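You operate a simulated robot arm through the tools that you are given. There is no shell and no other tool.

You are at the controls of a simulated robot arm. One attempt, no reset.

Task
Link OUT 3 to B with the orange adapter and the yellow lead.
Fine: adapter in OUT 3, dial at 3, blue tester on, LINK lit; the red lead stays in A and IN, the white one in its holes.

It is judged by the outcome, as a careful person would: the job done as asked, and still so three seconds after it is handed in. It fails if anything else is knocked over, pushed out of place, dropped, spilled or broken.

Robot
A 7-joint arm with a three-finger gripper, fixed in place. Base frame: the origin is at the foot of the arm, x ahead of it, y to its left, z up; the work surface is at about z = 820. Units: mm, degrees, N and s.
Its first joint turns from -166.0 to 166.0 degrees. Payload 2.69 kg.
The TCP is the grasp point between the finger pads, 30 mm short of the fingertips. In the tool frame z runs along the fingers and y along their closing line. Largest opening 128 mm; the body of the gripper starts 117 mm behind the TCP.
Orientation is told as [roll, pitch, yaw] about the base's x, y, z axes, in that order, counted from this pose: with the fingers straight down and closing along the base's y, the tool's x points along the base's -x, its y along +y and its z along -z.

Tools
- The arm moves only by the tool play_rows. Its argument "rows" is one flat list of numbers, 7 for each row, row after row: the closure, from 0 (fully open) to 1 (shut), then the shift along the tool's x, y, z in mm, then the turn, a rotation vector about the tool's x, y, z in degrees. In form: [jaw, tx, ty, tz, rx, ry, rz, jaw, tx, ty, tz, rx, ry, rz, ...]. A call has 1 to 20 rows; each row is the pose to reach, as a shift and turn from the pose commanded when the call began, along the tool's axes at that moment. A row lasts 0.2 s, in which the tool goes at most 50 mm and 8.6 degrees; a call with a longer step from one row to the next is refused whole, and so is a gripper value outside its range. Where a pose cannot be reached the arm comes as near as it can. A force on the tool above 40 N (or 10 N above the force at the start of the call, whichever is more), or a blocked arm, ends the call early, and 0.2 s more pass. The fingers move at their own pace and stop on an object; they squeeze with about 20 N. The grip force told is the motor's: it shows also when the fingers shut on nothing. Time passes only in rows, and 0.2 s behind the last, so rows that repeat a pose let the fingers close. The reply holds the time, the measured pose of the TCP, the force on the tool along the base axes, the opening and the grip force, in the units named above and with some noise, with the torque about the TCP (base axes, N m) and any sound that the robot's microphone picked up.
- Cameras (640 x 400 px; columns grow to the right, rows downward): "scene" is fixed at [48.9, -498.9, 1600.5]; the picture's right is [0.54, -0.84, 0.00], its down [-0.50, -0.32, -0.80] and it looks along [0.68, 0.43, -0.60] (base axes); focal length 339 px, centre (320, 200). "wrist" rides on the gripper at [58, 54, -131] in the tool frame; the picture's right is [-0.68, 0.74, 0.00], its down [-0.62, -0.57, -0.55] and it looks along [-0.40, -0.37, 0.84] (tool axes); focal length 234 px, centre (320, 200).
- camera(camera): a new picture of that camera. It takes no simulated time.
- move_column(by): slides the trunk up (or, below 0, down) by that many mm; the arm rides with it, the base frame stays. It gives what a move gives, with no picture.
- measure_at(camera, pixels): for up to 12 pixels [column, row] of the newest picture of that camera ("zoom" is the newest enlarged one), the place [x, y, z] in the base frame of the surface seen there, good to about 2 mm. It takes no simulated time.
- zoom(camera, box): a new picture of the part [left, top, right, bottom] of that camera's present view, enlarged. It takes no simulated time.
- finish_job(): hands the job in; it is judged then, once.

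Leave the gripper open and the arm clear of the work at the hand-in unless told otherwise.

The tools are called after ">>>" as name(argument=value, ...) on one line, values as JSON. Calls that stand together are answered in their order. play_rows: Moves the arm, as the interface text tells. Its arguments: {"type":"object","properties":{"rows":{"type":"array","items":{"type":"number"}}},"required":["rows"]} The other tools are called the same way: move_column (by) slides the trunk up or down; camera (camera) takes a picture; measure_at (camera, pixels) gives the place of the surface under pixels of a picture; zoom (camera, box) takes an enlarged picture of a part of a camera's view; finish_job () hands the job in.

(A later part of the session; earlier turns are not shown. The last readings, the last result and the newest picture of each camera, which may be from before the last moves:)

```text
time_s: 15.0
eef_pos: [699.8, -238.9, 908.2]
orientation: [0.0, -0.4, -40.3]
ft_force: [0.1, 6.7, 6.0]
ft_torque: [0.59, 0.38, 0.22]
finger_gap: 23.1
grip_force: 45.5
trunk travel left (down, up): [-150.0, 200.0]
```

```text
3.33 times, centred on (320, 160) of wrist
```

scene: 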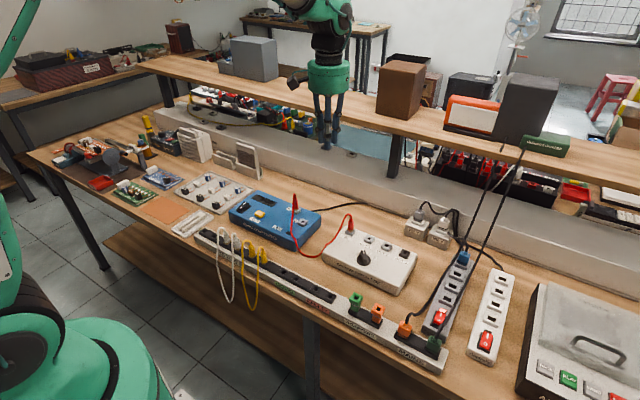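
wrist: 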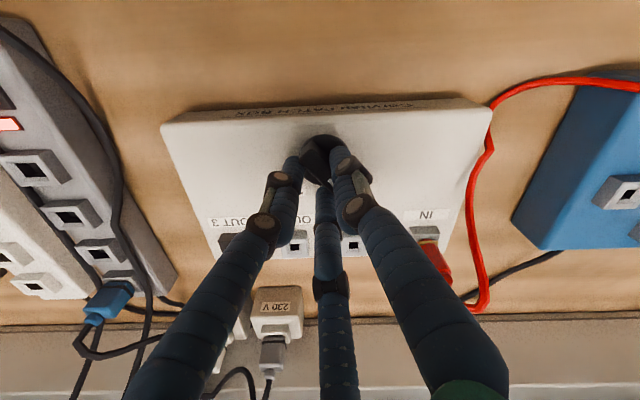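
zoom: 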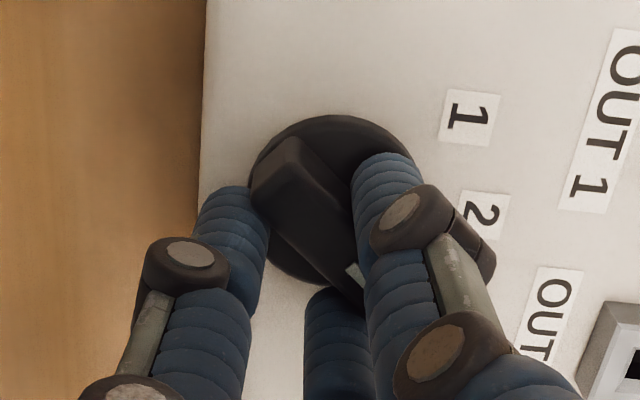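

The pointer now appears at "3". I'll open the fingers and lift straight up, then check the pointer.

>>> play_rows(rows=[0.6, 0, 0, 0, 0, 0, 0, 0.6, 0, 0, 0, 0, 0, 0, 0.6, 0, 0, -30, 0, 0, 0, 0.6, 0, 0, -75, 0, 0, 0, 0.6, 0, 0, -120, 0, 0, 8, 0.6, 0, 0, -120, 0, 0, 8])

>>> zoom(camera="scene", box=[310, 210, 430, 300])

>>> camera(camera="wrist")

```text
time_s: 16.4
eef_pos: [698.5, -240.4, 1029.6]
orientation: [0.2, -0.4, -48.2]
ft_force: [-0.5, 0.2, -0.5]
ft_torque: [-0.02, -0.05, 0.01]
finger_gap: 51.2
grip_force: 0.0
trunk travel left (down, up): [-150.0, 200.0]
```

```text
4.44 times, centred on (370, 255) of scene
```

zoom: 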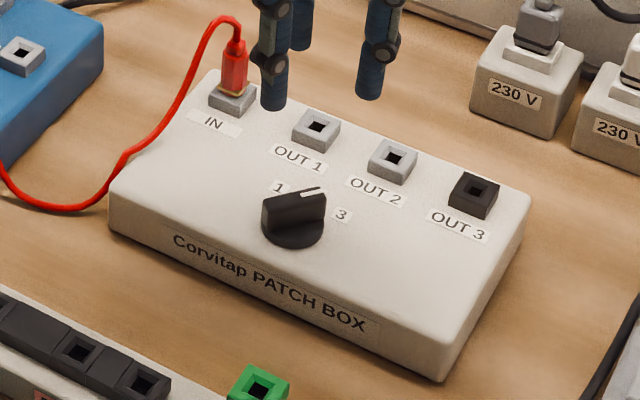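

```text
taken
```

wrist: 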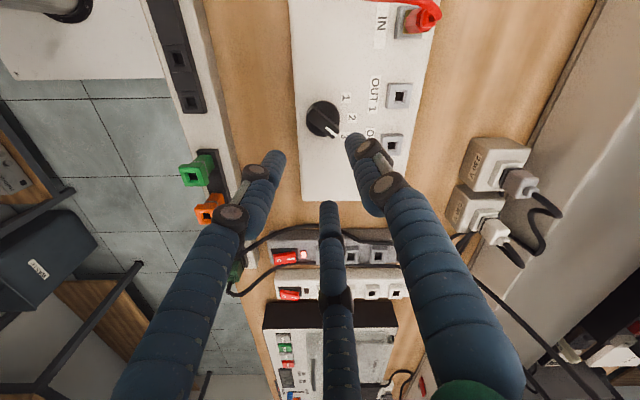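

I'll measure the white mark and bar ends to confirm the angle.

>>> zoom(camera="wrist", box=[280, 80, 370, 150])

>>> zoom(camera="scene", box=[350, 240, 400, 275])

>>> measure_at(camera="zoom", pixels=[[210, 180], [385, 105], [300, 130], [340, 115], [215, 215], [400, 115], [430, 215], [235, 120]])

```text
5.71 times, centred on (325, 115) of wrist
```

zoom: 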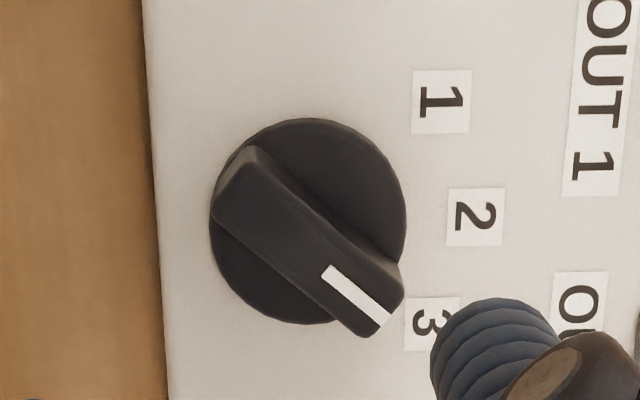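

```text
11.43 times, centred on (375, 258) of scene
```

zoom: 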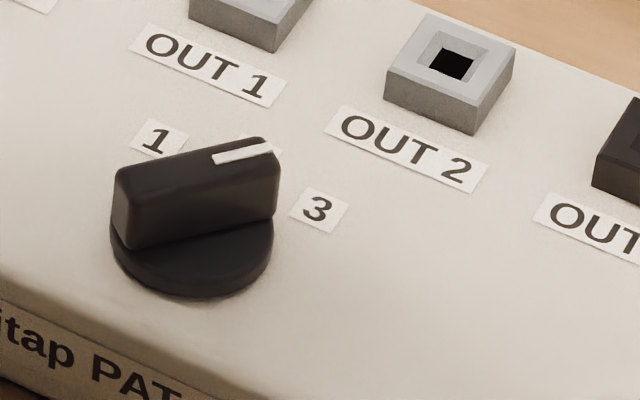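

```text
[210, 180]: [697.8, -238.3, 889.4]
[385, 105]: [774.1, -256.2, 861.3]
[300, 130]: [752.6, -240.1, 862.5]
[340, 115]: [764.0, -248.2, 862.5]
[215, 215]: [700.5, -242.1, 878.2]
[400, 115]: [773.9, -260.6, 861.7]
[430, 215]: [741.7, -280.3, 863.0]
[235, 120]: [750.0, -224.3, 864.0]
```

>>> measure_at(camera="zoom", pixels=[[215, 157], [270, 148], [128, 180], [125, 170], [275, 145], [160, 140], [318, 208]])

```text
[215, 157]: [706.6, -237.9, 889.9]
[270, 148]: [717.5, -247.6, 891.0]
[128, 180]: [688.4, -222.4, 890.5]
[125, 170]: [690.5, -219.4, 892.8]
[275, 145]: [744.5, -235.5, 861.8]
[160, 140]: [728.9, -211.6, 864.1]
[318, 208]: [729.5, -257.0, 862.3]
```

The mark runs from (706.6,−237.9) to (717.5,−247.6): −42°, right at "3". Dial done. Next the orange adapter; it shows at (207,207) in the wrist picture. I'll zoom and measure it.

>>> zoom(camera="wrist", box=[170, 140, 270, 220])

>>> measure_at(camera="zoom", pixels=[[165, 170], [235, 315], [215, 315], [255, 310], [240, 290], [240, 335], [185, 330], [275, 340], [240, 260], [280, 250], [120, 180], [200, 180]])

```text
5.00 times, centred on (220, 180) of wrist
```

zoom: 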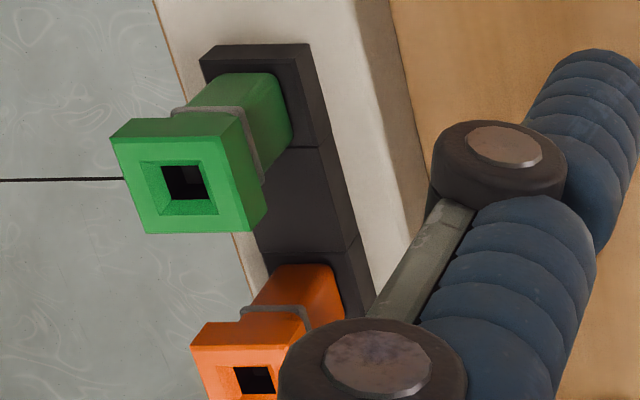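

```text
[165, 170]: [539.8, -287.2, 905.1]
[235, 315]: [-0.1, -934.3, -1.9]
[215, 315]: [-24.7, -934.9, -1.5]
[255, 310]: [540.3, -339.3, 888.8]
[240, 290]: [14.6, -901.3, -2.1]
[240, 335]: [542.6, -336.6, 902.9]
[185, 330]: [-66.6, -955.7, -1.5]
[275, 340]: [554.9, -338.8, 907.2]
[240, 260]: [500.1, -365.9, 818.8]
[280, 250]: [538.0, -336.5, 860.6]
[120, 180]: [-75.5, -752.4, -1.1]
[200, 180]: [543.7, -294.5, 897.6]
```

I want a clean view of the orange adapter. I'll move the hand to about (548,−360,1010) with yaw −60, so the three fingers will end up at −y and ±x/+y sides with room from the green one.

>>> play_rows(rows=[0.6, 2.1, -38, 4, 0, 0, 2.4, 0.6, 4.2, -77, 8, 0, 0, 4.8, 0.6, 6.3, -115, 12, 0, 0, 7.2, 0.6, 8.4, -154, 16, 0, 0, 9.6, 0.6, 10.5, -192, 20, 0, 0, 11.8, 0.6, 10.5, -192, 20, 0, 0, 11.8])

>>> camera(camera="wrist")

>>> zoom(camera="wrist", box=[250, 70, 390, 160])

```text
time_s: 17.8
eef_pos: [548.7, -359.9, 1009.7]
orientation: [0.4, -0.3, -60.0]
ft_force: [-0.7, -0.2, -0.1]
ft_torque: [0.01, -0.07, -0.03]
finger_gap: 51.2
grip_force: 0.0
trunk travel left (down, up): [-150.0, 200.0]
```

```text
taken
```

wrist: 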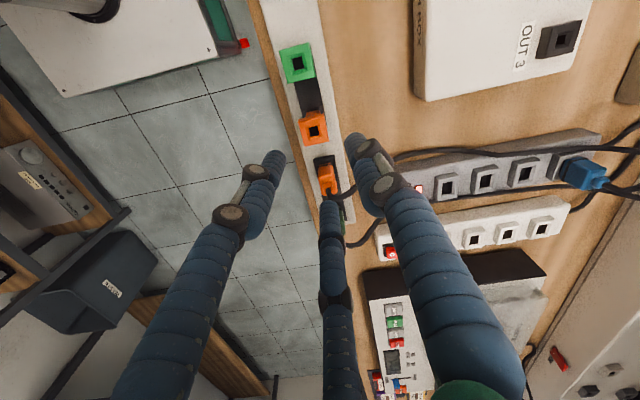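

```text
4.44 times, centred on (320, 115) of wrist
```

zoom: 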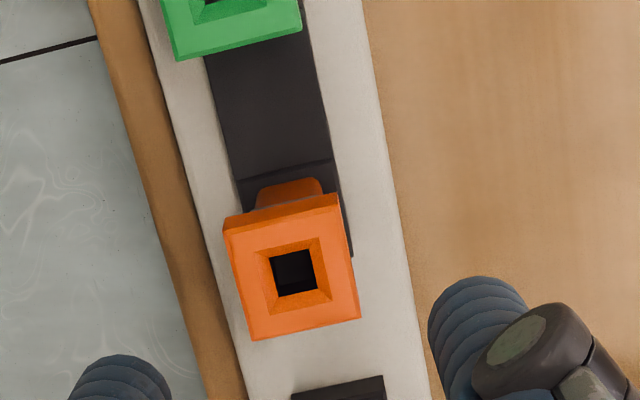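

Clear view of the orange adapter. I'll measure its top corners, hole and body sides, plus the mains plug beyond it.

>>> measure_at(camera="zoom", pixels=[[232, 235], [336, 212], [352, 312], [256, 332], [293, 260], [245, 280], [345, 265], [295, 320], [290, 225], [290, 190], [270, 170], [340, 390]])

>>> measure_at(camera="wrist", pixels=[[298, 63], [313, 127], [325, 178], [345, 195], [557, 40], [551, 45], [565, 37], [555, 25], [400, 155]])

```text
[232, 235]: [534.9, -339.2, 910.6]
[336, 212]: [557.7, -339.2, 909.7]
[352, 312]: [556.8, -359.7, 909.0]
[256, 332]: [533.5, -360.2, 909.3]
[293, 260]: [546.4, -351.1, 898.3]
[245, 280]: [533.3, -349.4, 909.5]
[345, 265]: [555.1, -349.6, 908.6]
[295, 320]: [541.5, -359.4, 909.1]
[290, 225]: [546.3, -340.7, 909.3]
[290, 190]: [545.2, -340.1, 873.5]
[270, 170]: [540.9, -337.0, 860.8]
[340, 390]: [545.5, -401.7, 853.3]
```

```text
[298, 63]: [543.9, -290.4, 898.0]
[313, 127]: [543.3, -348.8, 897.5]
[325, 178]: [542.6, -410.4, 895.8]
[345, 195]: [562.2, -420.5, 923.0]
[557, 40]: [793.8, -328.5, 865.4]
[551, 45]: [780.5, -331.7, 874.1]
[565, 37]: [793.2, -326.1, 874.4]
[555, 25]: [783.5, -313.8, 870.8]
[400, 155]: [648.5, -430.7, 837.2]
```

Adapter centre (545.3,−349.7), top z 909.5, about 24 mm square. I'll level the hand, centre over it and stop at TCP z≈948 (tips just above its top), to check alignment.

>>> play_rows(rows=[0.6, 6.4, 1.8, 10, 0.2, 0.15, 0, 0.6, 12.9, 3.5, 30, 0.4, 0.3, 0, 0.6, 12.9, 3.5, 61, 0.4, 0.3, 0, 0.6, 12.9, 3.5, 61, 0.4, 0.3, 0])

>>> camera(camera="wrist")

>>> zoom(camera="scene", box=[320, 260, 440, 350])

```text
time_s: 18.8
eef_pos: [546.1, -347.6, 946.3]
orientation: [-0.2, 0.1, -60.0]
ft_force: [0.5, 0.1, -1.2]
ft_torque: [0.03, 0.04, -0.01]
finger_gap: 51.2
grip_force: 0.0
trunk travel left (down, up): [-150.0, 200.0]
```

```text
taken
```

wrist: 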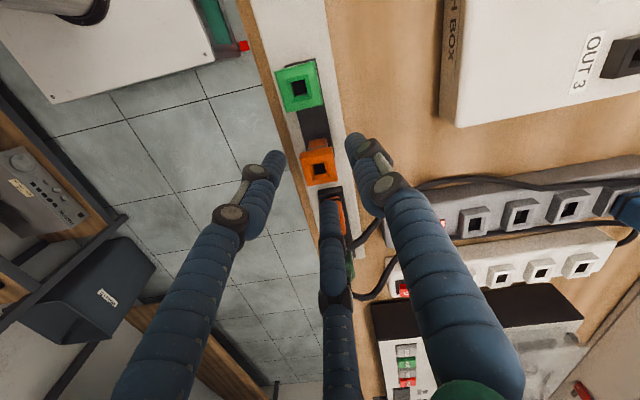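

```text
4.44 times, centred on (380, 305) of scene
```

zoom: 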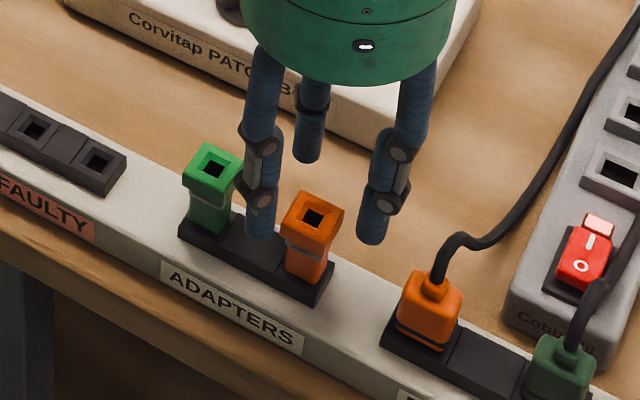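

Fingers straddle the adapter cleanly with the green one clear. Lower 44 mm and close gradually.

>>> play_rows(rows=[0.6, 0, 0, 22, 0, 0, 0, 0.6, 0, 0, 43, 0, 0, 0, 0.6, 0, 0, 43, 0, 0, 0, 0.7, 0, 0, 43, 0, 0, 0, 0.76, 0, 0, 43, 0, 0, 0, 0.8, 0, 0, 43, 0, 0, 0, 0.84, 0, 0, 43, 0, 0, 0, 0.88, 0, 0, 43, 0, 0, 0])

>>> camera(camera="wrist")

>>> zoom(camera="scene", box=[340, 270, 420, 330])

```text
time_s: 20.6
eef_pos: [545.2, -347.8, 902.9]
orientation: [-0.1, -0.1, -60.0]
ft_force: [-0.2, 0.1, 0.0]
ft_torque: [-0.01, -0.02, 0.04]
finger_gap: 27.4
grip_force: 19.8
trunk travel left (down, up): [-150.0, 200.0]
```

```text
taken
```

wrist: 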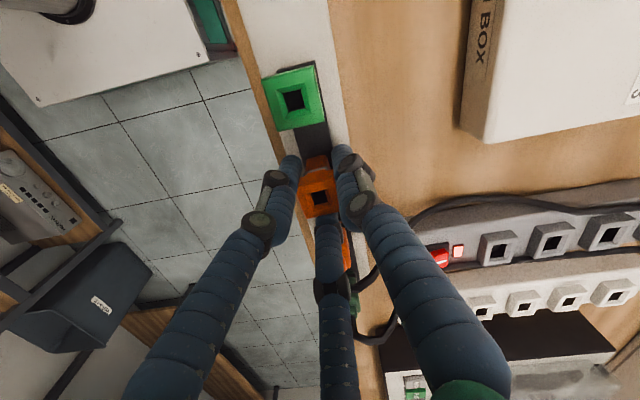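

```text
6.67 times, centred on (380, 300) of scene
```

zoom: 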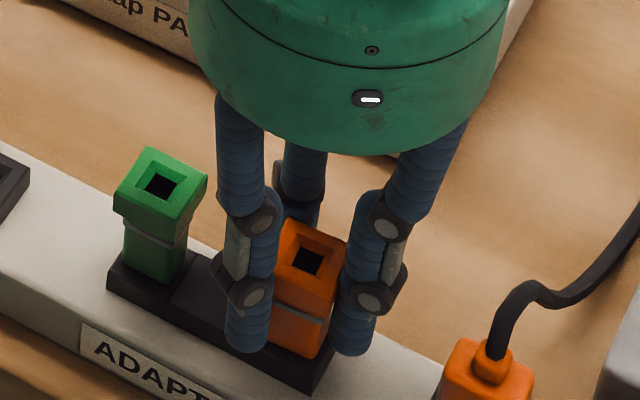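

A clean grip: gap 27.4 mm, 20 N, no side load. Lift it slowly out of the holder.

>>> play_rows(rows=[1, 0, 0, 0, 0, 0, 0, 1, 0, 0, -4, 0, 0, 0, 1, 0, 0, -10, 0, 0, 0, 1, 0, 0, -20, 0, 0, 0, 1, 0, 0, -35, 0, 0, 0, 1, 0, 0, -60, 0, 0, 0, 1, 0, 0, -95, 0, 0, 0, 1, 0, 0, -120, 0, 0, 0, 1, 0, 0, -120, 0, 0, 0])

>>> camera(camera="wrist")

>>> camera(camera="scene")

>>> zoom(camera="scene", box=[330, 220, 430, 330])

```text
time_s: 22.6
eef_pos: [545.3, -346.7, 1023.2]
orientation: [-0.1, 0.1, -60.0]
ft_force: [0.7, 0.4, -0.6]
ft_torque: [0.0, 0.0, 0.0]
finger_gap: 31.5
grip_force: 20.2
trunk travel left (down, up): [-150.0, 200.0]
```

```text
taken
```

wrist: 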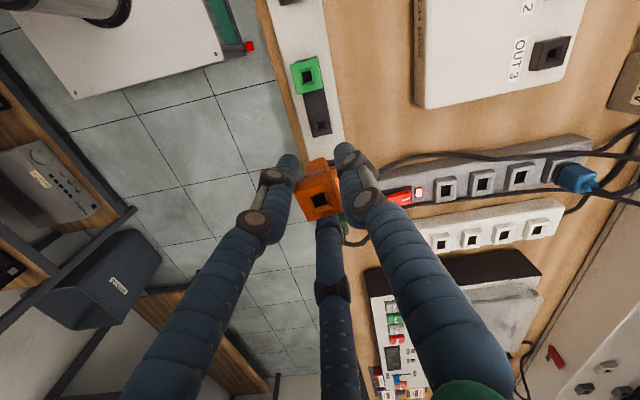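

```text
taken
```

scene: 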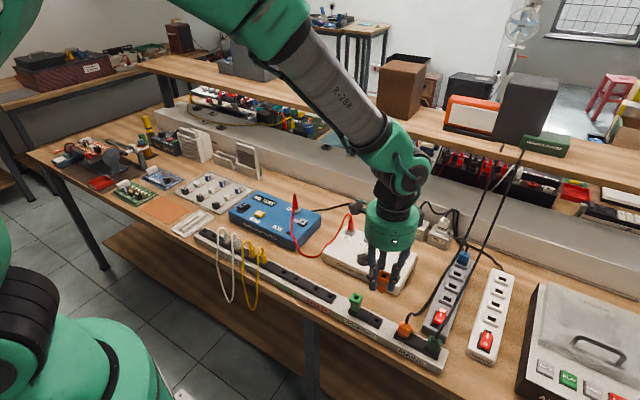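

```text
3.64 times, centred on (380, 275) of scene
```

zoom: 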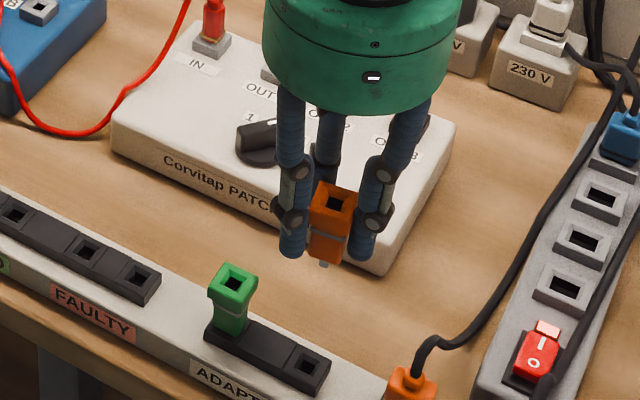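

The adapter came out, but the gap changed from 27.4 to 31.5, so it shifted in the hand once free. I'll look at its attitude closely.

>>> zoom(camera="wrist", box=[270, 140, 370, 240])

>>> measure_at(camera="zoom", pixels=[[215, 180], [300, 155], [330, 270], [240, 305], [270, 200], [250, 240], [310, 220], [280, 110], [225, 170], [305, 285]])

>>> zoom(camera="scene", box=[360, 255, 410, 300])

>>> measure_at(camera="zoom", pixels=[[230, 130], [300, 100], [270, 210], [350, 150], [285, 150], [280, 300], [290, 340], [260, 340]])

```text
4.00 times, centred on (320, 190) of wrist
```

zoom: 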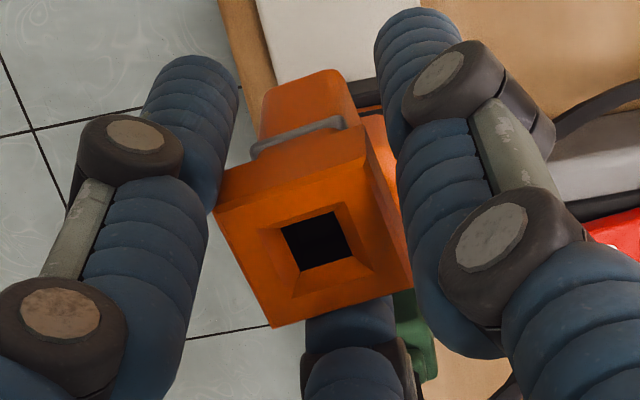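

```text
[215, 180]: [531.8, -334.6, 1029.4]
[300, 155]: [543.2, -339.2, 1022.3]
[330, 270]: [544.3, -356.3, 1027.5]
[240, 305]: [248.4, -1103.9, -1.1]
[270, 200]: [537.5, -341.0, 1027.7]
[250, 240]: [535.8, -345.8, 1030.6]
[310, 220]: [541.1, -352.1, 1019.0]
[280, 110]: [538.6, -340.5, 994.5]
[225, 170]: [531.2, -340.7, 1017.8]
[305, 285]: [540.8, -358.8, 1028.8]
```

```text
8.89 times, centred on (385, 278) of scene
```

zoom: 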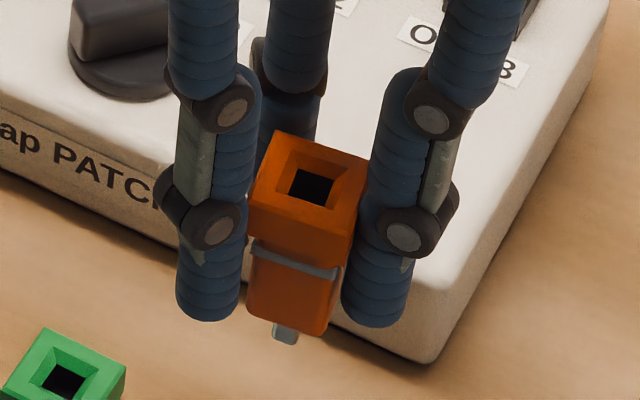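

```text
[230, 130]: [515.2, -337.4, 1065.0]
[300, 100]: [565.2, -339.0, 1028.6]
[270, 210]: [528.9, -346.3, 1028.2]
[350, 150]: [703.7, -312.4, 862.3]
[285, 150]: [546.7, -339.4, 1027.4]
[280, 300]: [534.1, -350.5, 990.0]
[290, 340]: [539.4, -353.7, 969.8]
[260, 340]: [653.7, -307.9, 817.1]
```

The adapter has turned a little about its own axis but is held. I'll measure its top corners precisely to know the turn and any tilt.

>>> zoom(camera="wrist", box=[295, 165, 385, 225])

>>> measure_at(camera="zoom", pixels=[[95, 135], [140, 270], [205, 325], [355, 265], [395, 240], [350, 135], [310, 55], [200, 95], [170, 200], [340, 190], [240, 290], [250, 90]])

```text
6.67 times, centred on (340, 195) of wrist
```

zoom: 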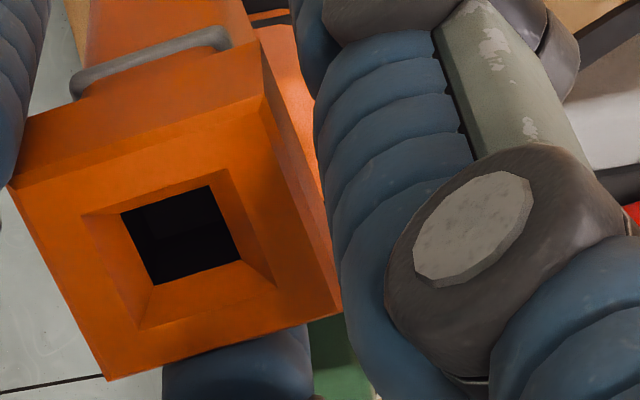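

```text
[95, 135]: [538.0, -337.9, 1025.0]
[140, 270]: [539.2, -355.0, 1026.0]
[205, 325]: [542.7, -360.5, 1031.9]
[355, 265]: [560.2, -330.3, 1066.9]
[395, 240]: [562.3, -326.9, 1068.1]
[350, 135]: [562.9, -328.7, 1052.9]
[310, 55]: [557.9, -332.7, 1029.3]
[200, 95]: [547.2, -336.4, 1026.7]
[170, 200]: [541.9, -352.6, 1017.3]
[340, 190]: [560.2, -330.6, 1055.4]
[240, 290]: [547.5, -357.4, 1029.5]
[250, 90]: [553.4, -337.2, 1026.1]
```

I'll sample points just inside the four top-face corners: (25,190), (112,368), (328,308), (258,103), and the hole's rim corners.

>>> measure_at(camera="zoom", pixels=[[25, 190], [112, 368], [328, 308], [258, 103], [82, 217], [228, 168], [275, 280], [140, 328], [60, 280], [220, 340], [300, 210], [140, 140]])

```text
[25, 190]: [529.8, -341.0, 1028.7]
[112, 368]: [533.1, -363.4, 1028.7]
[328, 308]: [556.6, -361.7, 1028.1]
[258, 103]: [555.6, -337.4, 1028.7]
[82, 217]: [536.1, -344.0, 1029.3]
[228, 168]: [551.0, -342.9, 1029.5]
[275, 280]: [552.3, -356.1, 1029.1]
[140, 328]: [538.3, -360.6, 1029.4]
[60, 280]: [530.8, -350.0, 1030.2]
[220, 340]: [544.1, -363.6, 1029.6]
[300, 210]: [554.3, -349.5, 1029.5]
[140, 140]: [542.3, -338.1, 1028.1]
```

The top is level and centred near (544,−351); it is turned roughly 6–8° counter-clockwise. I'll zoom tighter from the fixed camera to pin the turn angle.

>>> zoom(camera="scene", box=[369, 264, 401, 284])

>>> zoom(camera="scene", box=[364, 268, 404, 298])

```text
16.00 times, centred on (385, 274) of scene
```

zoom: 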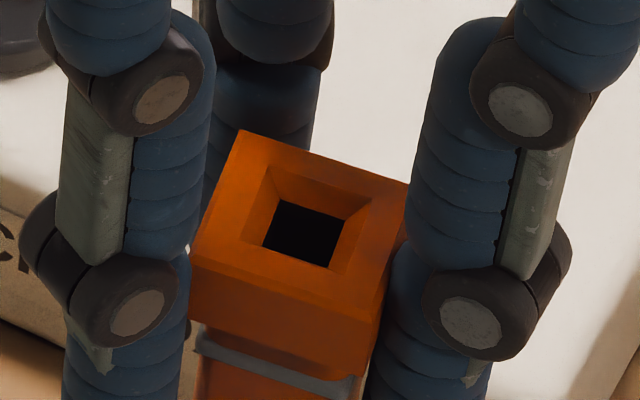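

```text
13.33 times, centred on (384, 283) of scene
```

zoom: 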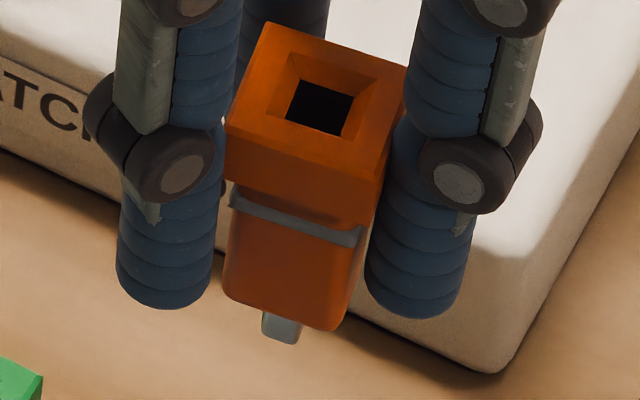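

I'll measure points along the top-face edges in the 16× picture for a good fit, and do the same with the still-standing green adapter as a reference.

>>> zoom(camera="scene", box=[369, 264, 401, 284])

>>> measure_at(camera="zoom", pixels=[[196, 262], [243, 136], [402, 187], [380, 312], [205, 238], [222, 190], [290, 152], [350, 171], [396, 222], [388, 268], [240, 277], [320, 298]])

>>> zoom(camera="scene", box=[340, 284, 372, 304])

```text
16.00 times, centred on (385, 274) of scene
```

zoom: 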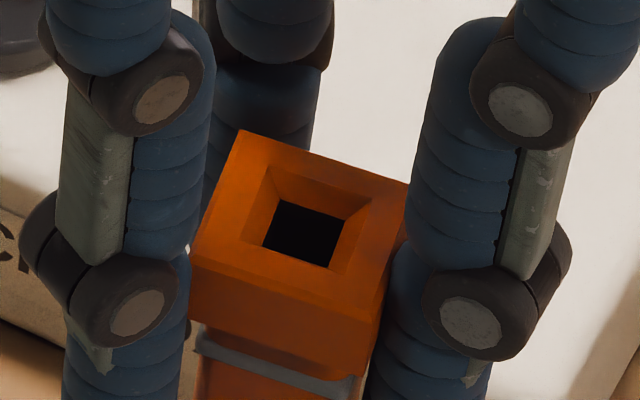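

```text
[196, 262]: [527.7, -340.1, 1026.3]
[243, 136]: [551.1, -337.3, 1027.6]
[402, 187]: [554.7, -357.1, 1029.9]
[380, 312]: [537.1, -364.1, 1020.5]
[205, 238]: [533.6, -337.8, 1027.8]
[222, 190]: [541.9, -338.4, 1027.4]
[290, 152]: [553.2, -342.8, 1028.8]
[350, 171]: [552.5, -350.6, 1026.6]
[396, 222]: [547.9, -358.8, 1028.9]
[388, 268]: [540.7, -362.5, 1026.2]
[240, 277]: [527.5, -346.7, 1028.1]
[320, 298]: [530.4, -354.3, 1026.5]
```

```text
16.00 times, centred on (356, 294) of scene
```

zoom: 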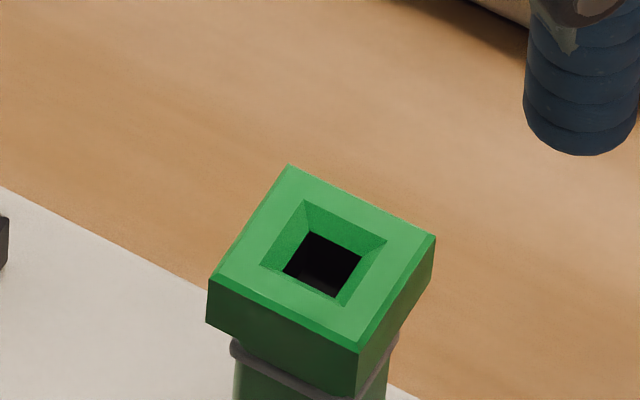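

The reference green adapter reads 0.6°, the orange one about 11° counter-clockwise by the same method. I'll turn the hand −10° to compensate and carry it above OUT 3 (staying high, TCP z≈1003), then compare its edges with the socket's.

>>> play_rows(rows=[1, -16.7, 37.3, 0, 0, 0, 1.7, 1, -33.5, 74.6, 0, 0, 0, 3.4, 1, -50.2, 111.9, 0, 0, 0, 5, 1, -67, 149.2, 0, 0, 0, 6.7, 1, -83.7, 186.5, 5, 0, 0, 8.4, 1, -100.4, 223.8, 20, 0, 0, 10, 1, -100.4, 223.8, 20, 0, 0, 10, 1, -100.4, 223.8, 20, 0, 0, 10])

>>> camera(camera="wrist")

>>> camera(camera="scene")

>>> zoom(camera="scene", box=[370, 200, 450, 270])

```text
time_s: 24.4
eef_pos: [789.0, -318.9, 1002.9]
orientation: [-0.1, -0.1, -70.0]
ft_force: [0.1, 0.4, -0.3]
ft_torque: [-0.01, -0.04, 0.02]
finger_gap: 31.6
grip_force: 20.1
trunk travel left (down, up): [-150.0, 200.0]
```

```text
taken
```

wrist: 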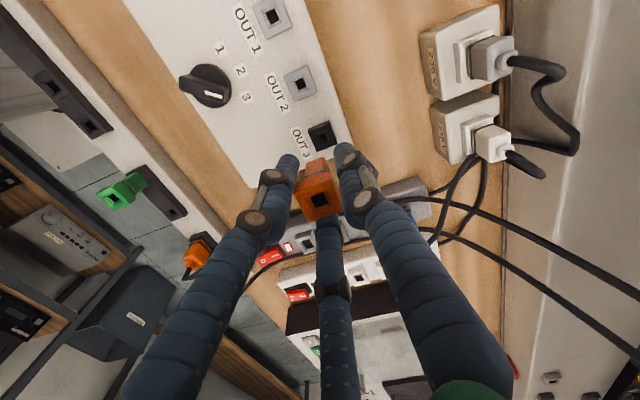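

```text
taken
```

scene: 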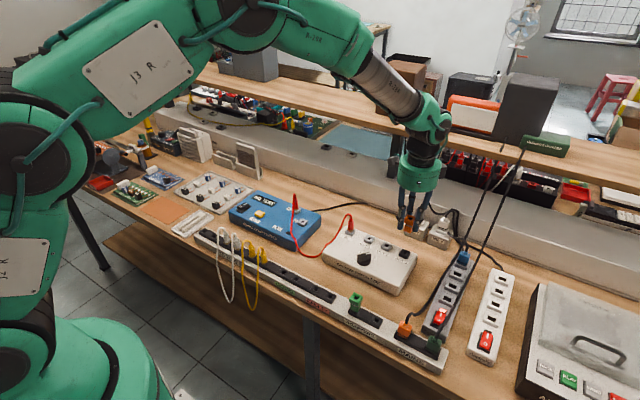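

```text
5.71 times, centred on (410, 235) of scene
```

zoom: 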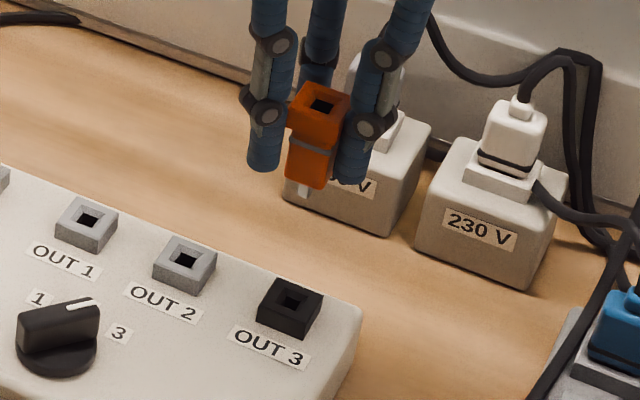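

The adapter hangs roughly over OUT 3. Measure OUT 3's rim precisely from both cameras, and the adapter's top and pin.

>>> zoom(camera="wrist", box=[280, 110, 376, 170])

>>> measure_at(camera="zoom", pixels=[[200, 145], [310, 85], [360, 215], [230, 270], [258, 120], [345, 160], [220, 210], [280, 165], [290, 225], [250, 185], [300, 150], [270, 175]])

>>> zoom(camera="scene", box=[408, 240, 440, 260])

>>> measure_at(camera="zoom", pixels=[[160, 195], [240, 100], [330, 180], [255, 255], [200, 140], [290, 130], [300, 220], [205, 225], [250, 175], [225, 175], [270, 190], [250, 195]])

```text
6.67 times, centred on (328, 140) of wrist
```

zoom: 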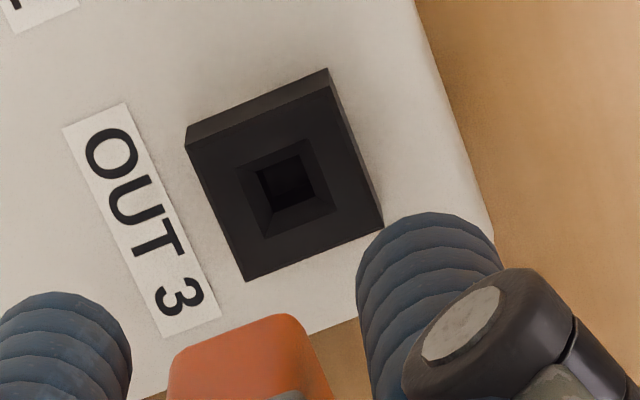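

```text
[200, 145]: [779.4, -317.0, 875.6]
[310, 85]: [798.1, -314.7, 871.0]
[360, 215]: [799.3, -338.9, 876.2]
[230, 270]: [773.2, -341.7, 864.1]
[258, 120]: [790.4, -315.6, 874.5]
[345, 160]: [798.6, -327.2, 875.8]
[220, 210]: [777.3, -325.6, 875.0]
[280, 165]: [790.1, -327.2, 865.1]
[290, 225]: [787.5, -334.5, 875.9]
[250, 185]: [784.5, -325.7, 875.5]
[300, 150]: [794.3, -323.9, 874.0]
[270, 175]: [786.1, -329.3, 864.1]
```

```text
16.00 times, centred on (424, 250) of scene
```

zoom: 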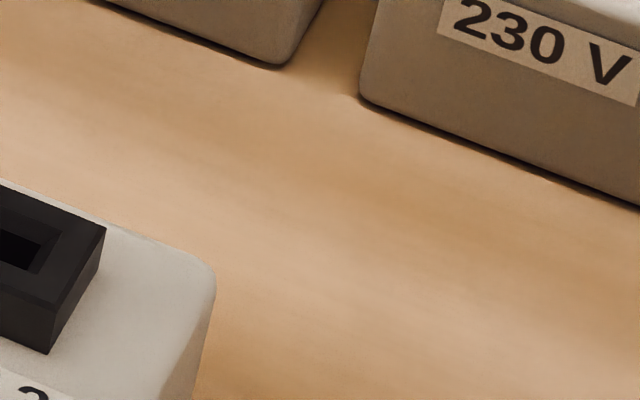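

```text
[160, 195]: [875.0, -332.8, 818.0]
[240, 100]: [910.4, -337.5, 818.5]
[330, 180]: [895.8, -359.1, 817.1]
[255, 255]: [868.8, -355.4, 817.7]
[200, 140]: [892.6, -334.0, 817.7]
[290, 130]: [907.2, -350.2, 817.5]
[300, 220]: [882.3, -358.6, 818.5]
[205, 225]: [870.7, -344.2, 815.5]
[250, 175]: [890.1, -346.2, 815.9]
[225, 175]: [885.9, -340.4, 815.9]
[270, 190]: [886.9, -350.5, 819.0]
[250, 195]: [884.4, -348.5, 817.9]
```

OUT 3's rim reads centre about (789–790, −325 to −327), top z≈875.5, square to the axes. Now the adapter's top in the same picture, and its pin from the scene camera.

>>> zoom(camera="wrist", box=[280, 155, 360, 225])

>>> measure_at(camera="zoom", pixels=[[205, 185], [300, 150], [250, 325], [350, 290], [280, 180], [225, 255], [300, 305], [340, 220]])

>>> zoom(camera="scene", box=[390, 210, 438, 250])

>>> measure_at(camera="zoom", pixels=[[150, 120], [195, 60], [260, 95], [235, 150], [190, 190], [180, 265], [185, 240], [205, 105]])

```text
5.71 times, centred on (320, 190) of wrist
```

zoom: 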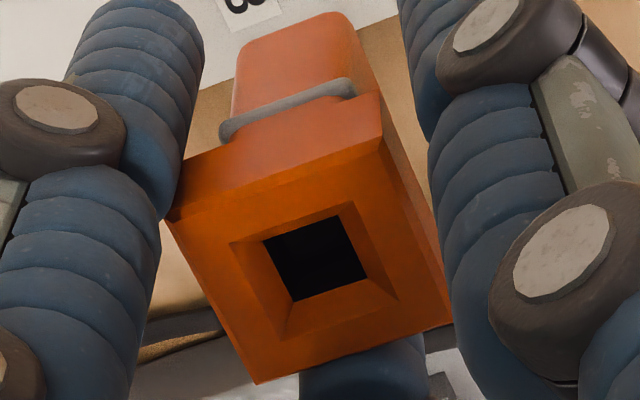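

```text
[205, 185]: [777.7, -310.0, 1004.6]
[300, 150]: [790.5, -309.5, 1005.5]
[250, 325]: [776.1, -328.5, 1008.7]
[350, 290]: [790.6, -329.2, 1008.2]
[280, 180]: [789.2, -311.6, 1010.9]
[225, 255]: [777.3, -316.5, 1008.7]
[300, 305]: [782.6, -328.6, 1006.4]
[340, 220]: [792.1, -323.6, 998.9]
```

```text
10.00 times, centred on (414, 230) of scene
```

zoom: 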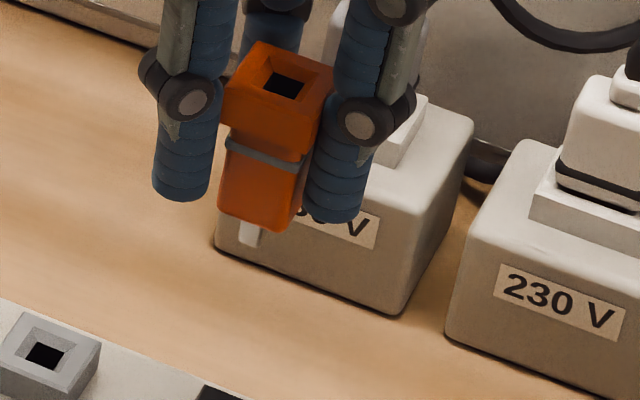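

```text
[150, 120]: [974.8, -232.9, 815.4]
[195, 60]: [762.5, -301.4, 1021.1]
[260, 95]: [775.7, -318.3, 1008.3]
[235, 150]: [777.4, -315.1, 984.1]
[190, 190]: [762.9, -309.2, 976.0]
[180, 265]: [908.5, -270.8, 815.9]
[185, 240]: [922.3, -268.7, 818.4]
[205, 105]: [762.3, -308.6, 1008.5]
```

Adapter yaw now matches the socket within about 1°, and it needs a shift of about (+2.3,−3.6). I'll apply that and lower to TCP z≈943, pin about 10 mm above the socket, then re-check.

>>> play_rows(rows=[1, -2.1, 0.5, 10, 0, 0, 0, 1, -4.2, 0.9, 30, 0, 0, 0, 1, -4.2, 0.9, 50, 0, 0, 0, 1, -4.2, 0.9, 60, 0, 0, 0, 1, -4.2, 0.9, 60, 0, 0, 0])

>>> zoom(camera="wrist", box=[270, 120, 390, 230])

>>> zoom(camera="scene", box=[388, 220, 428, 260])

```text
time_s: 25.6
eef_pos: [791.7, -324.7, 942.0]
orientation: [-0.2, 0.0, -70.1]
ft_force: [-1.0, -0.1, -1.2]
ft_torque: [0.01, -0.01, 0.0]
finger_gap: 31.3
grip_force: 20.3
trunk travel left (down, up): [-150.0, 200.0]
```

```text
3.64 times, centred on (330, 175) of wrist
```

zoom: 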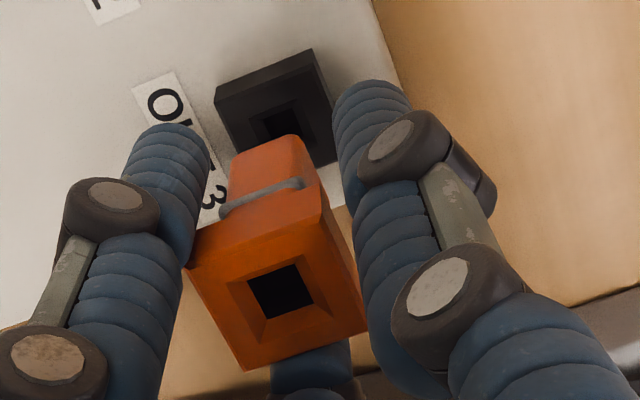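

```text
10.00 times, centred on (408, 240) of scene
```

zoom: 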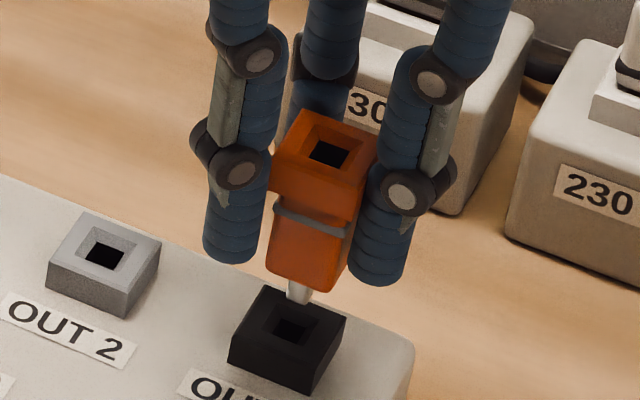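

The pin tip (at about (300,295) in the scene zoom) is close above OUT 3's hole. I'll zoom further and measure both.

>>> zoom(camera="scene", box=[398, 240, 418, 256])

>>> measure_at(camera="zoom", pixels=[[235, 135], [250, 130], [240, 150], [250, 150], [120, 190], [210, 260], [340, 225], [285, 330], [220, 110], [330, 70], [300, 180], [225, 200]])

>>> zoom(camera="wrist", box=[310, 125, 374, 165])

>>> measure_at(camera="zoom", pixels=[[60, 120], [150, 80], [225, 60], [235, 180], [60, 180], [170, 130], [210, 120], [120, 120], [180, 165]])

```text
16.00 times, centred on (408, 248) of scene
```

zoom: 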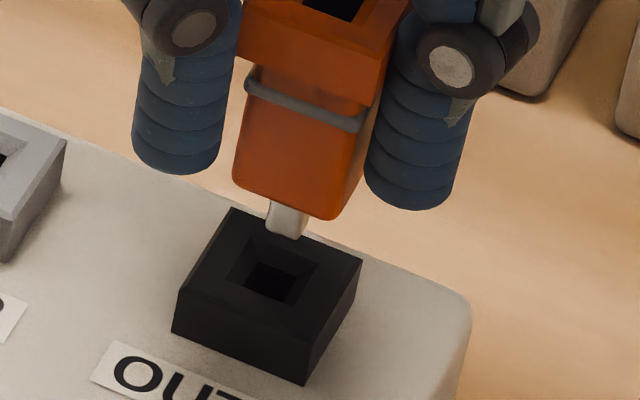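

```text
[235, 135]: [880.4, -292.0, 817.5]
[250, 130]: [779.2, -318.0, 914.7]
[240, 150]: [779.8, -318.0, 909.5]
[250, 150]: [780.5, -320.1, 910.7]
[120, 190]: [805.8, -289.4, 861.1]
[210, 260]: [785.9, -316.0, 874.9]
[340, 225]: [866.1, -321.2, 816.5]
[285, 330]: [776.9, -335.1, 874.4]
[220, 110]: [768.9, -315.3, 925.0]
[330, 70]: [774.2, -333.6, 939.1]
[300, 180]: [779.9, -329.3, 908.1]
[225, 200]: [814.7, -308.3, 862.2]
```

```text
10.00 times, centred on (342, 145) of wrist
```

zoom: 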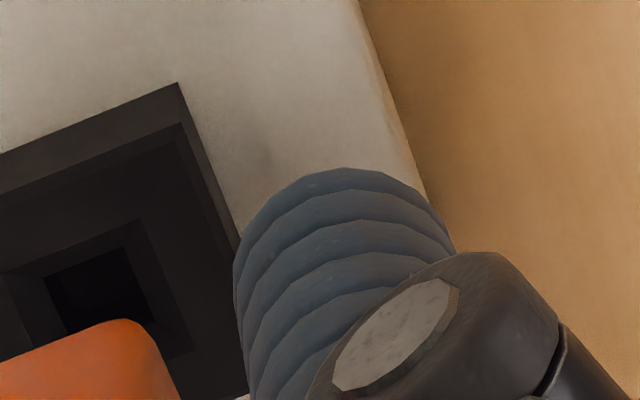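

```text
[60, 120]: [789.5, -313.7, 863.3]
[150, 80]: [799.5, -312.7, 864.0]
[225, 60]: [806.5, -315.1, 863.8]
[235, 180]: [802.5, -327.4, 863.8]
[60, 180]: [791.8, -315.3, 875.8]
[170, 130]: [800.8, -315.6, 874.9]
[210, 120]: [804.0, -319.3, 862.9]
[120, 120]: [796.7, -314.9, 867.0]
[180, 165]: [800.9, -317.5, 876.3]
```

Comparing both views, the pin is about (1.2, 2.0) mm off the hole. I'll shift by that and lower 15 mm in small steps, watching the force.

>>> play_rows(rows=[1, 1.5, 1.8, 0, 0, 0, 0, 1, 1.5, 1.8, 4, 0, 0, 0, 1, 1.5, 1.8, 8, 0, 0, 0, 1, 1.5, 1.8, 11, 0, 0, 0, 1, 1.5, 1.8, 13, 0, 0, 0, 1, 1.5, 1.8, 15, 0, 0, 0])

>>> zoom(camera="scene", box=[390, 236, 422, 256])

>>> zoom(camera="wrist", box=[270, 120, 390, 230])

```text
time_s: 27.0
eef_pos: [792.8, -324.4, 927.5]
orientation: [-0.1, -0.1, -69.9]
ft_force: [0.1, 0.6, -0.5]
ft_torque: [0.03, 0.02, -0.01]
finger_gap: 31.5
grip_force: 20.1
trunk travel left (down, up): [-150.0, 200.0]
```

```text
16.00 times, centred on (406, 246) of scene
```

zoom: 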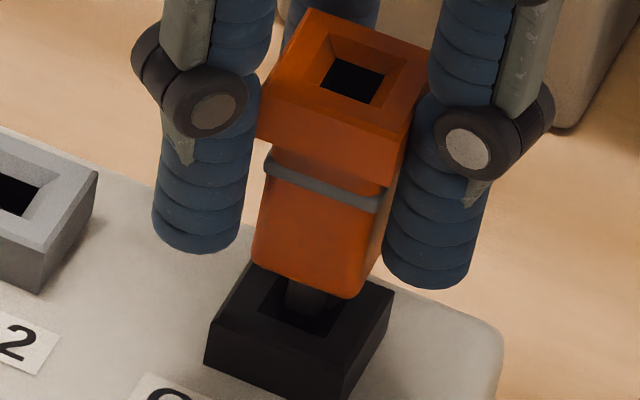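

```text
3.64 times, centred on (330, 175) of wrist
```

zoom: 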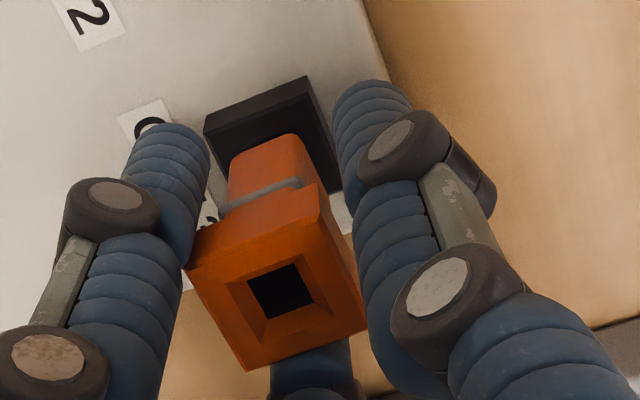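

No force yet and the pin is entering the funnel, centred to within a millimetre. Continue down 5 mm in small steps.

>>> play_rows(rows=[1, 0, 0, 1.5, 0, 0, 0, 1, 0, 0, 3, 0, 0, 0, 1, 0, 0, 4, 0, 0, 0, 1, 0, 0, 5, 0, 0, 0])

>>> zoom(camera="scene", box=[390, 236, 422, 256])

```text
time_s: 28.0
eef_pos: [793.1, -324.7, 923.0]
orientation: [0.0, -0.1, -70.1]
ft_force: [0.1, -0.7, -1.4]
ft_torque: [-0.09, 0.0, -0.01]
finger_gap: 31.3
grip_force: 20.3
trunk travel left (down, up): [-150.0, 200.0]
```

```text
16.00 times, centred on (406, 246) of scene
```

zoom: 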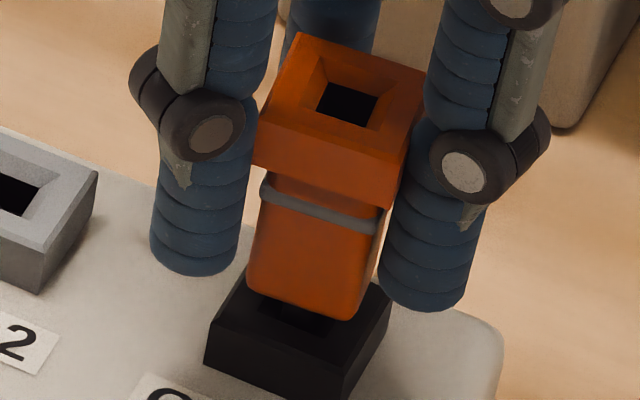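

Still free. Continue down in 1–1.5 mm steps.

>>> play_rows(rows=[1, 0, 0, 1.5, 0, 0, 0, 1, 0, 0, 3, 0, 0, 0, 1, 0, 0, 4, 0, 0, 0, 1, 0, 0, 5, 0, 0, 0, 1, 0, 0, 6, 0, 0, 0])

>>> zoom(camera="scene", box=[390, 236, 422, 256])

```text
time_s: 29.2
eef_pos: [792.9, -324.4, 918.7]
orientation: [0.0, -0.1, -70.0]
ft_force: [-1.4, -1.4, 6.5]
ft_torque: [-0.06, 0.09, -0.02]
finger_gap: 31.0
grip_force: 19.5
trunk travel left (down, up): [-150.0, 200.0]
```

```text
16.00 times, centred on (406, 246) of scene
```

zoom: 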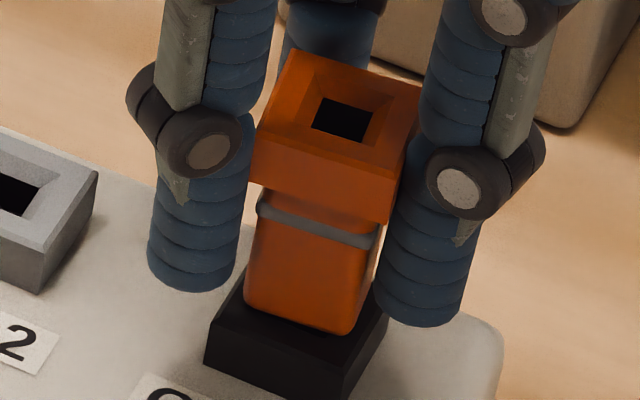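

Force rises to 6.5 N at TCP 918.7, close to fully seated. Push 4 mm more to seat it firmly.

>>> play_rows(rows=[1, 0, 0, 1, 0, 0, 0, 1, 0, 0, 2, 0, 0, 0, 1, 0, 0, 3, 0, 0, 0, 1, 0, 0, 4, 0, 0, 0])

>>> zoom(camera="scene", box=[390, 236, 422, 256])

```text
time_s: 30.2
eef_pos: [793.9, -323.4, 914.8]
orientation: [0.0, -0.2, -70.0]
ft_force: [-2.6, -3.9, 22.0]
ft_torque: [-0.19, 0.27, -0.08]
finger_gap: 30.9
grip_force: 20.2
trunk travel left (down, up): [-150.0, 200.0]
```

```text
16.00 times, centred on (406, 246) of scene
```

zoom: 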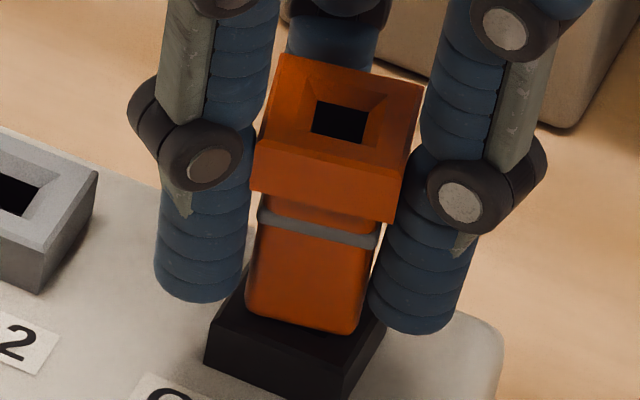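

The fingers slid a little on it; I need to know whether it is seated. Measure the adapter's top height and the gap at its foot.

>>> measure_at(camera="zoom", pixels=[[270, 160], [290, 75], [400, 110], [380, 190], [340, 170], [320, 90], [260, 250], [350, 310], [280, 300], [230, 320], [320, 360], [375, 335]])

>>> zoom(camera="wrist", box=[270, 120, 390, 230])

>>> measure_at(camera="zoom", pixels=[[205, 270], [315, 230], [355, 320], [250, 360], [270, 160], [230, 105], [320, 150], [240, 260], [300, 335], [320, 280]])

```text
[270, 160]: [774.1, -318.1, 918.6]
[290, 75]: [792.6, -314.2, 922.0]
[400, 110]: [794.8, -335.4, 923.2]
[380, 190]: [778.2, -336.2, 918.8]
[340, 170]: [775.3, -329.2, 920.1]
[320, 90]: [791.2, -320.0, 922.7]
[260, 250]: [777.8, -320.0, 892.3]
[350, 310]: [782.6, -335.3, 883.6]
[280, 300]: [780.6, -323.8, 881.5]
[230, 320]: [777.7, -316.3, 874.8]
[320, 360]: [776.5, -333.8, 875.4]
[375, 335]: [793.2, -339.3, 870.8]
```

```text
3.64 times, centred on (330, 175) of wrist
```

zoom: 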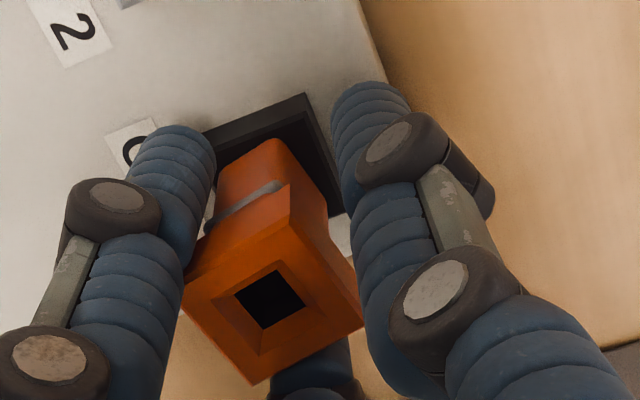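

```text
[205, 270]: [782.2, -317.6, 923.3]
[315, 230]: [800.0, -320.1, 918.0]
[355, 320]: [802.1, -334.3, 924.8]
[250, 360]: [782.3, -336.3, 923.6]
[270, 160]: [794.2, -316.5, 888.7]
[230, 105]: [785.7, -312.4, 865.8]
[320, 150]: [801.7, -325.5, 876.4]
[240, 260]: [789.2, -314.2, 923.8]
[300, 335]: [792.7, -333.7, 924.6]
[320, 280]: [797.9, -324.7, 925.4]
```

The adapter's top is at z≈923–924, which equals its seated height (48 mm above the socket rim), so it is down; the extra push only slid the fingers and twisted it to about +12°. I'll turn the hand −12° to straighten it, easing the downward push.

>>> play_rows(rows=[1, 0, 0, -2, 0, 0, 0, 1, -0.3, 0.1, -2.5, 0, 0, 4, 1, -0.6, 0.2, -2.5, 0, 0, 8, 1, -0.9, 0.25, -2.5, 0, 0, 12, 1, -0.9, 0.25, -2.5, 0, 0, 12])

>>> zoom(camera="scene", box=[390, 236, 422, 256])

>>> zoom(camera="wrist", box=[270, 120, 390, 230])

```text
time_s: 31.4
eef_pos: [793.9, -324.9, 916.4]
orientation: [0.0, -0.1, -82.1]
ft_force: [4.9, -8.1, 9.6]
ft_torque: [-0.33, -0.12, 0.02]
finger_gap: 30.5
grip_force: 20.6
trunk travel left (down, up): [-150.0, 200.0]
```

```text
16.00 times, centred on (406, 246) of scene
```

zoom: 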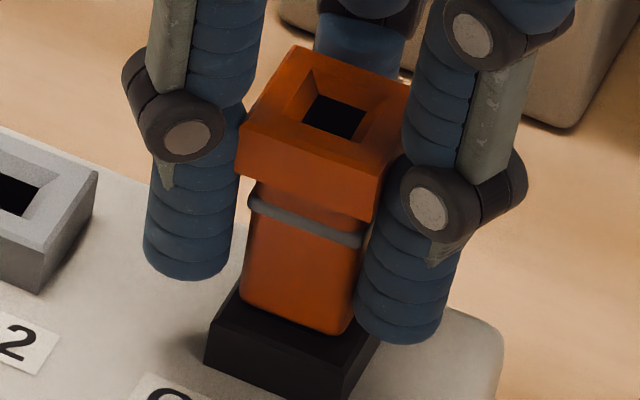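

```text
3.64 times, centred on (330, 175) of wrist
```

zoom: 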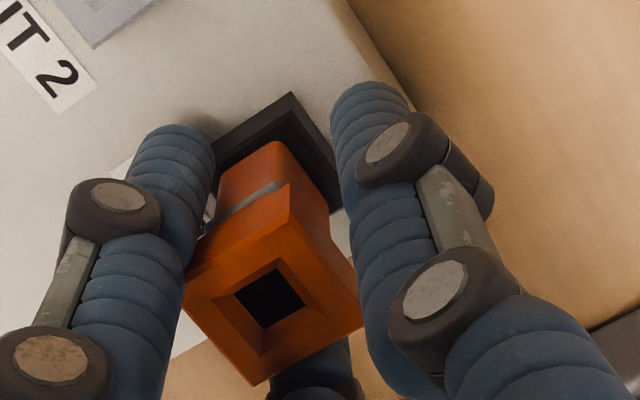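

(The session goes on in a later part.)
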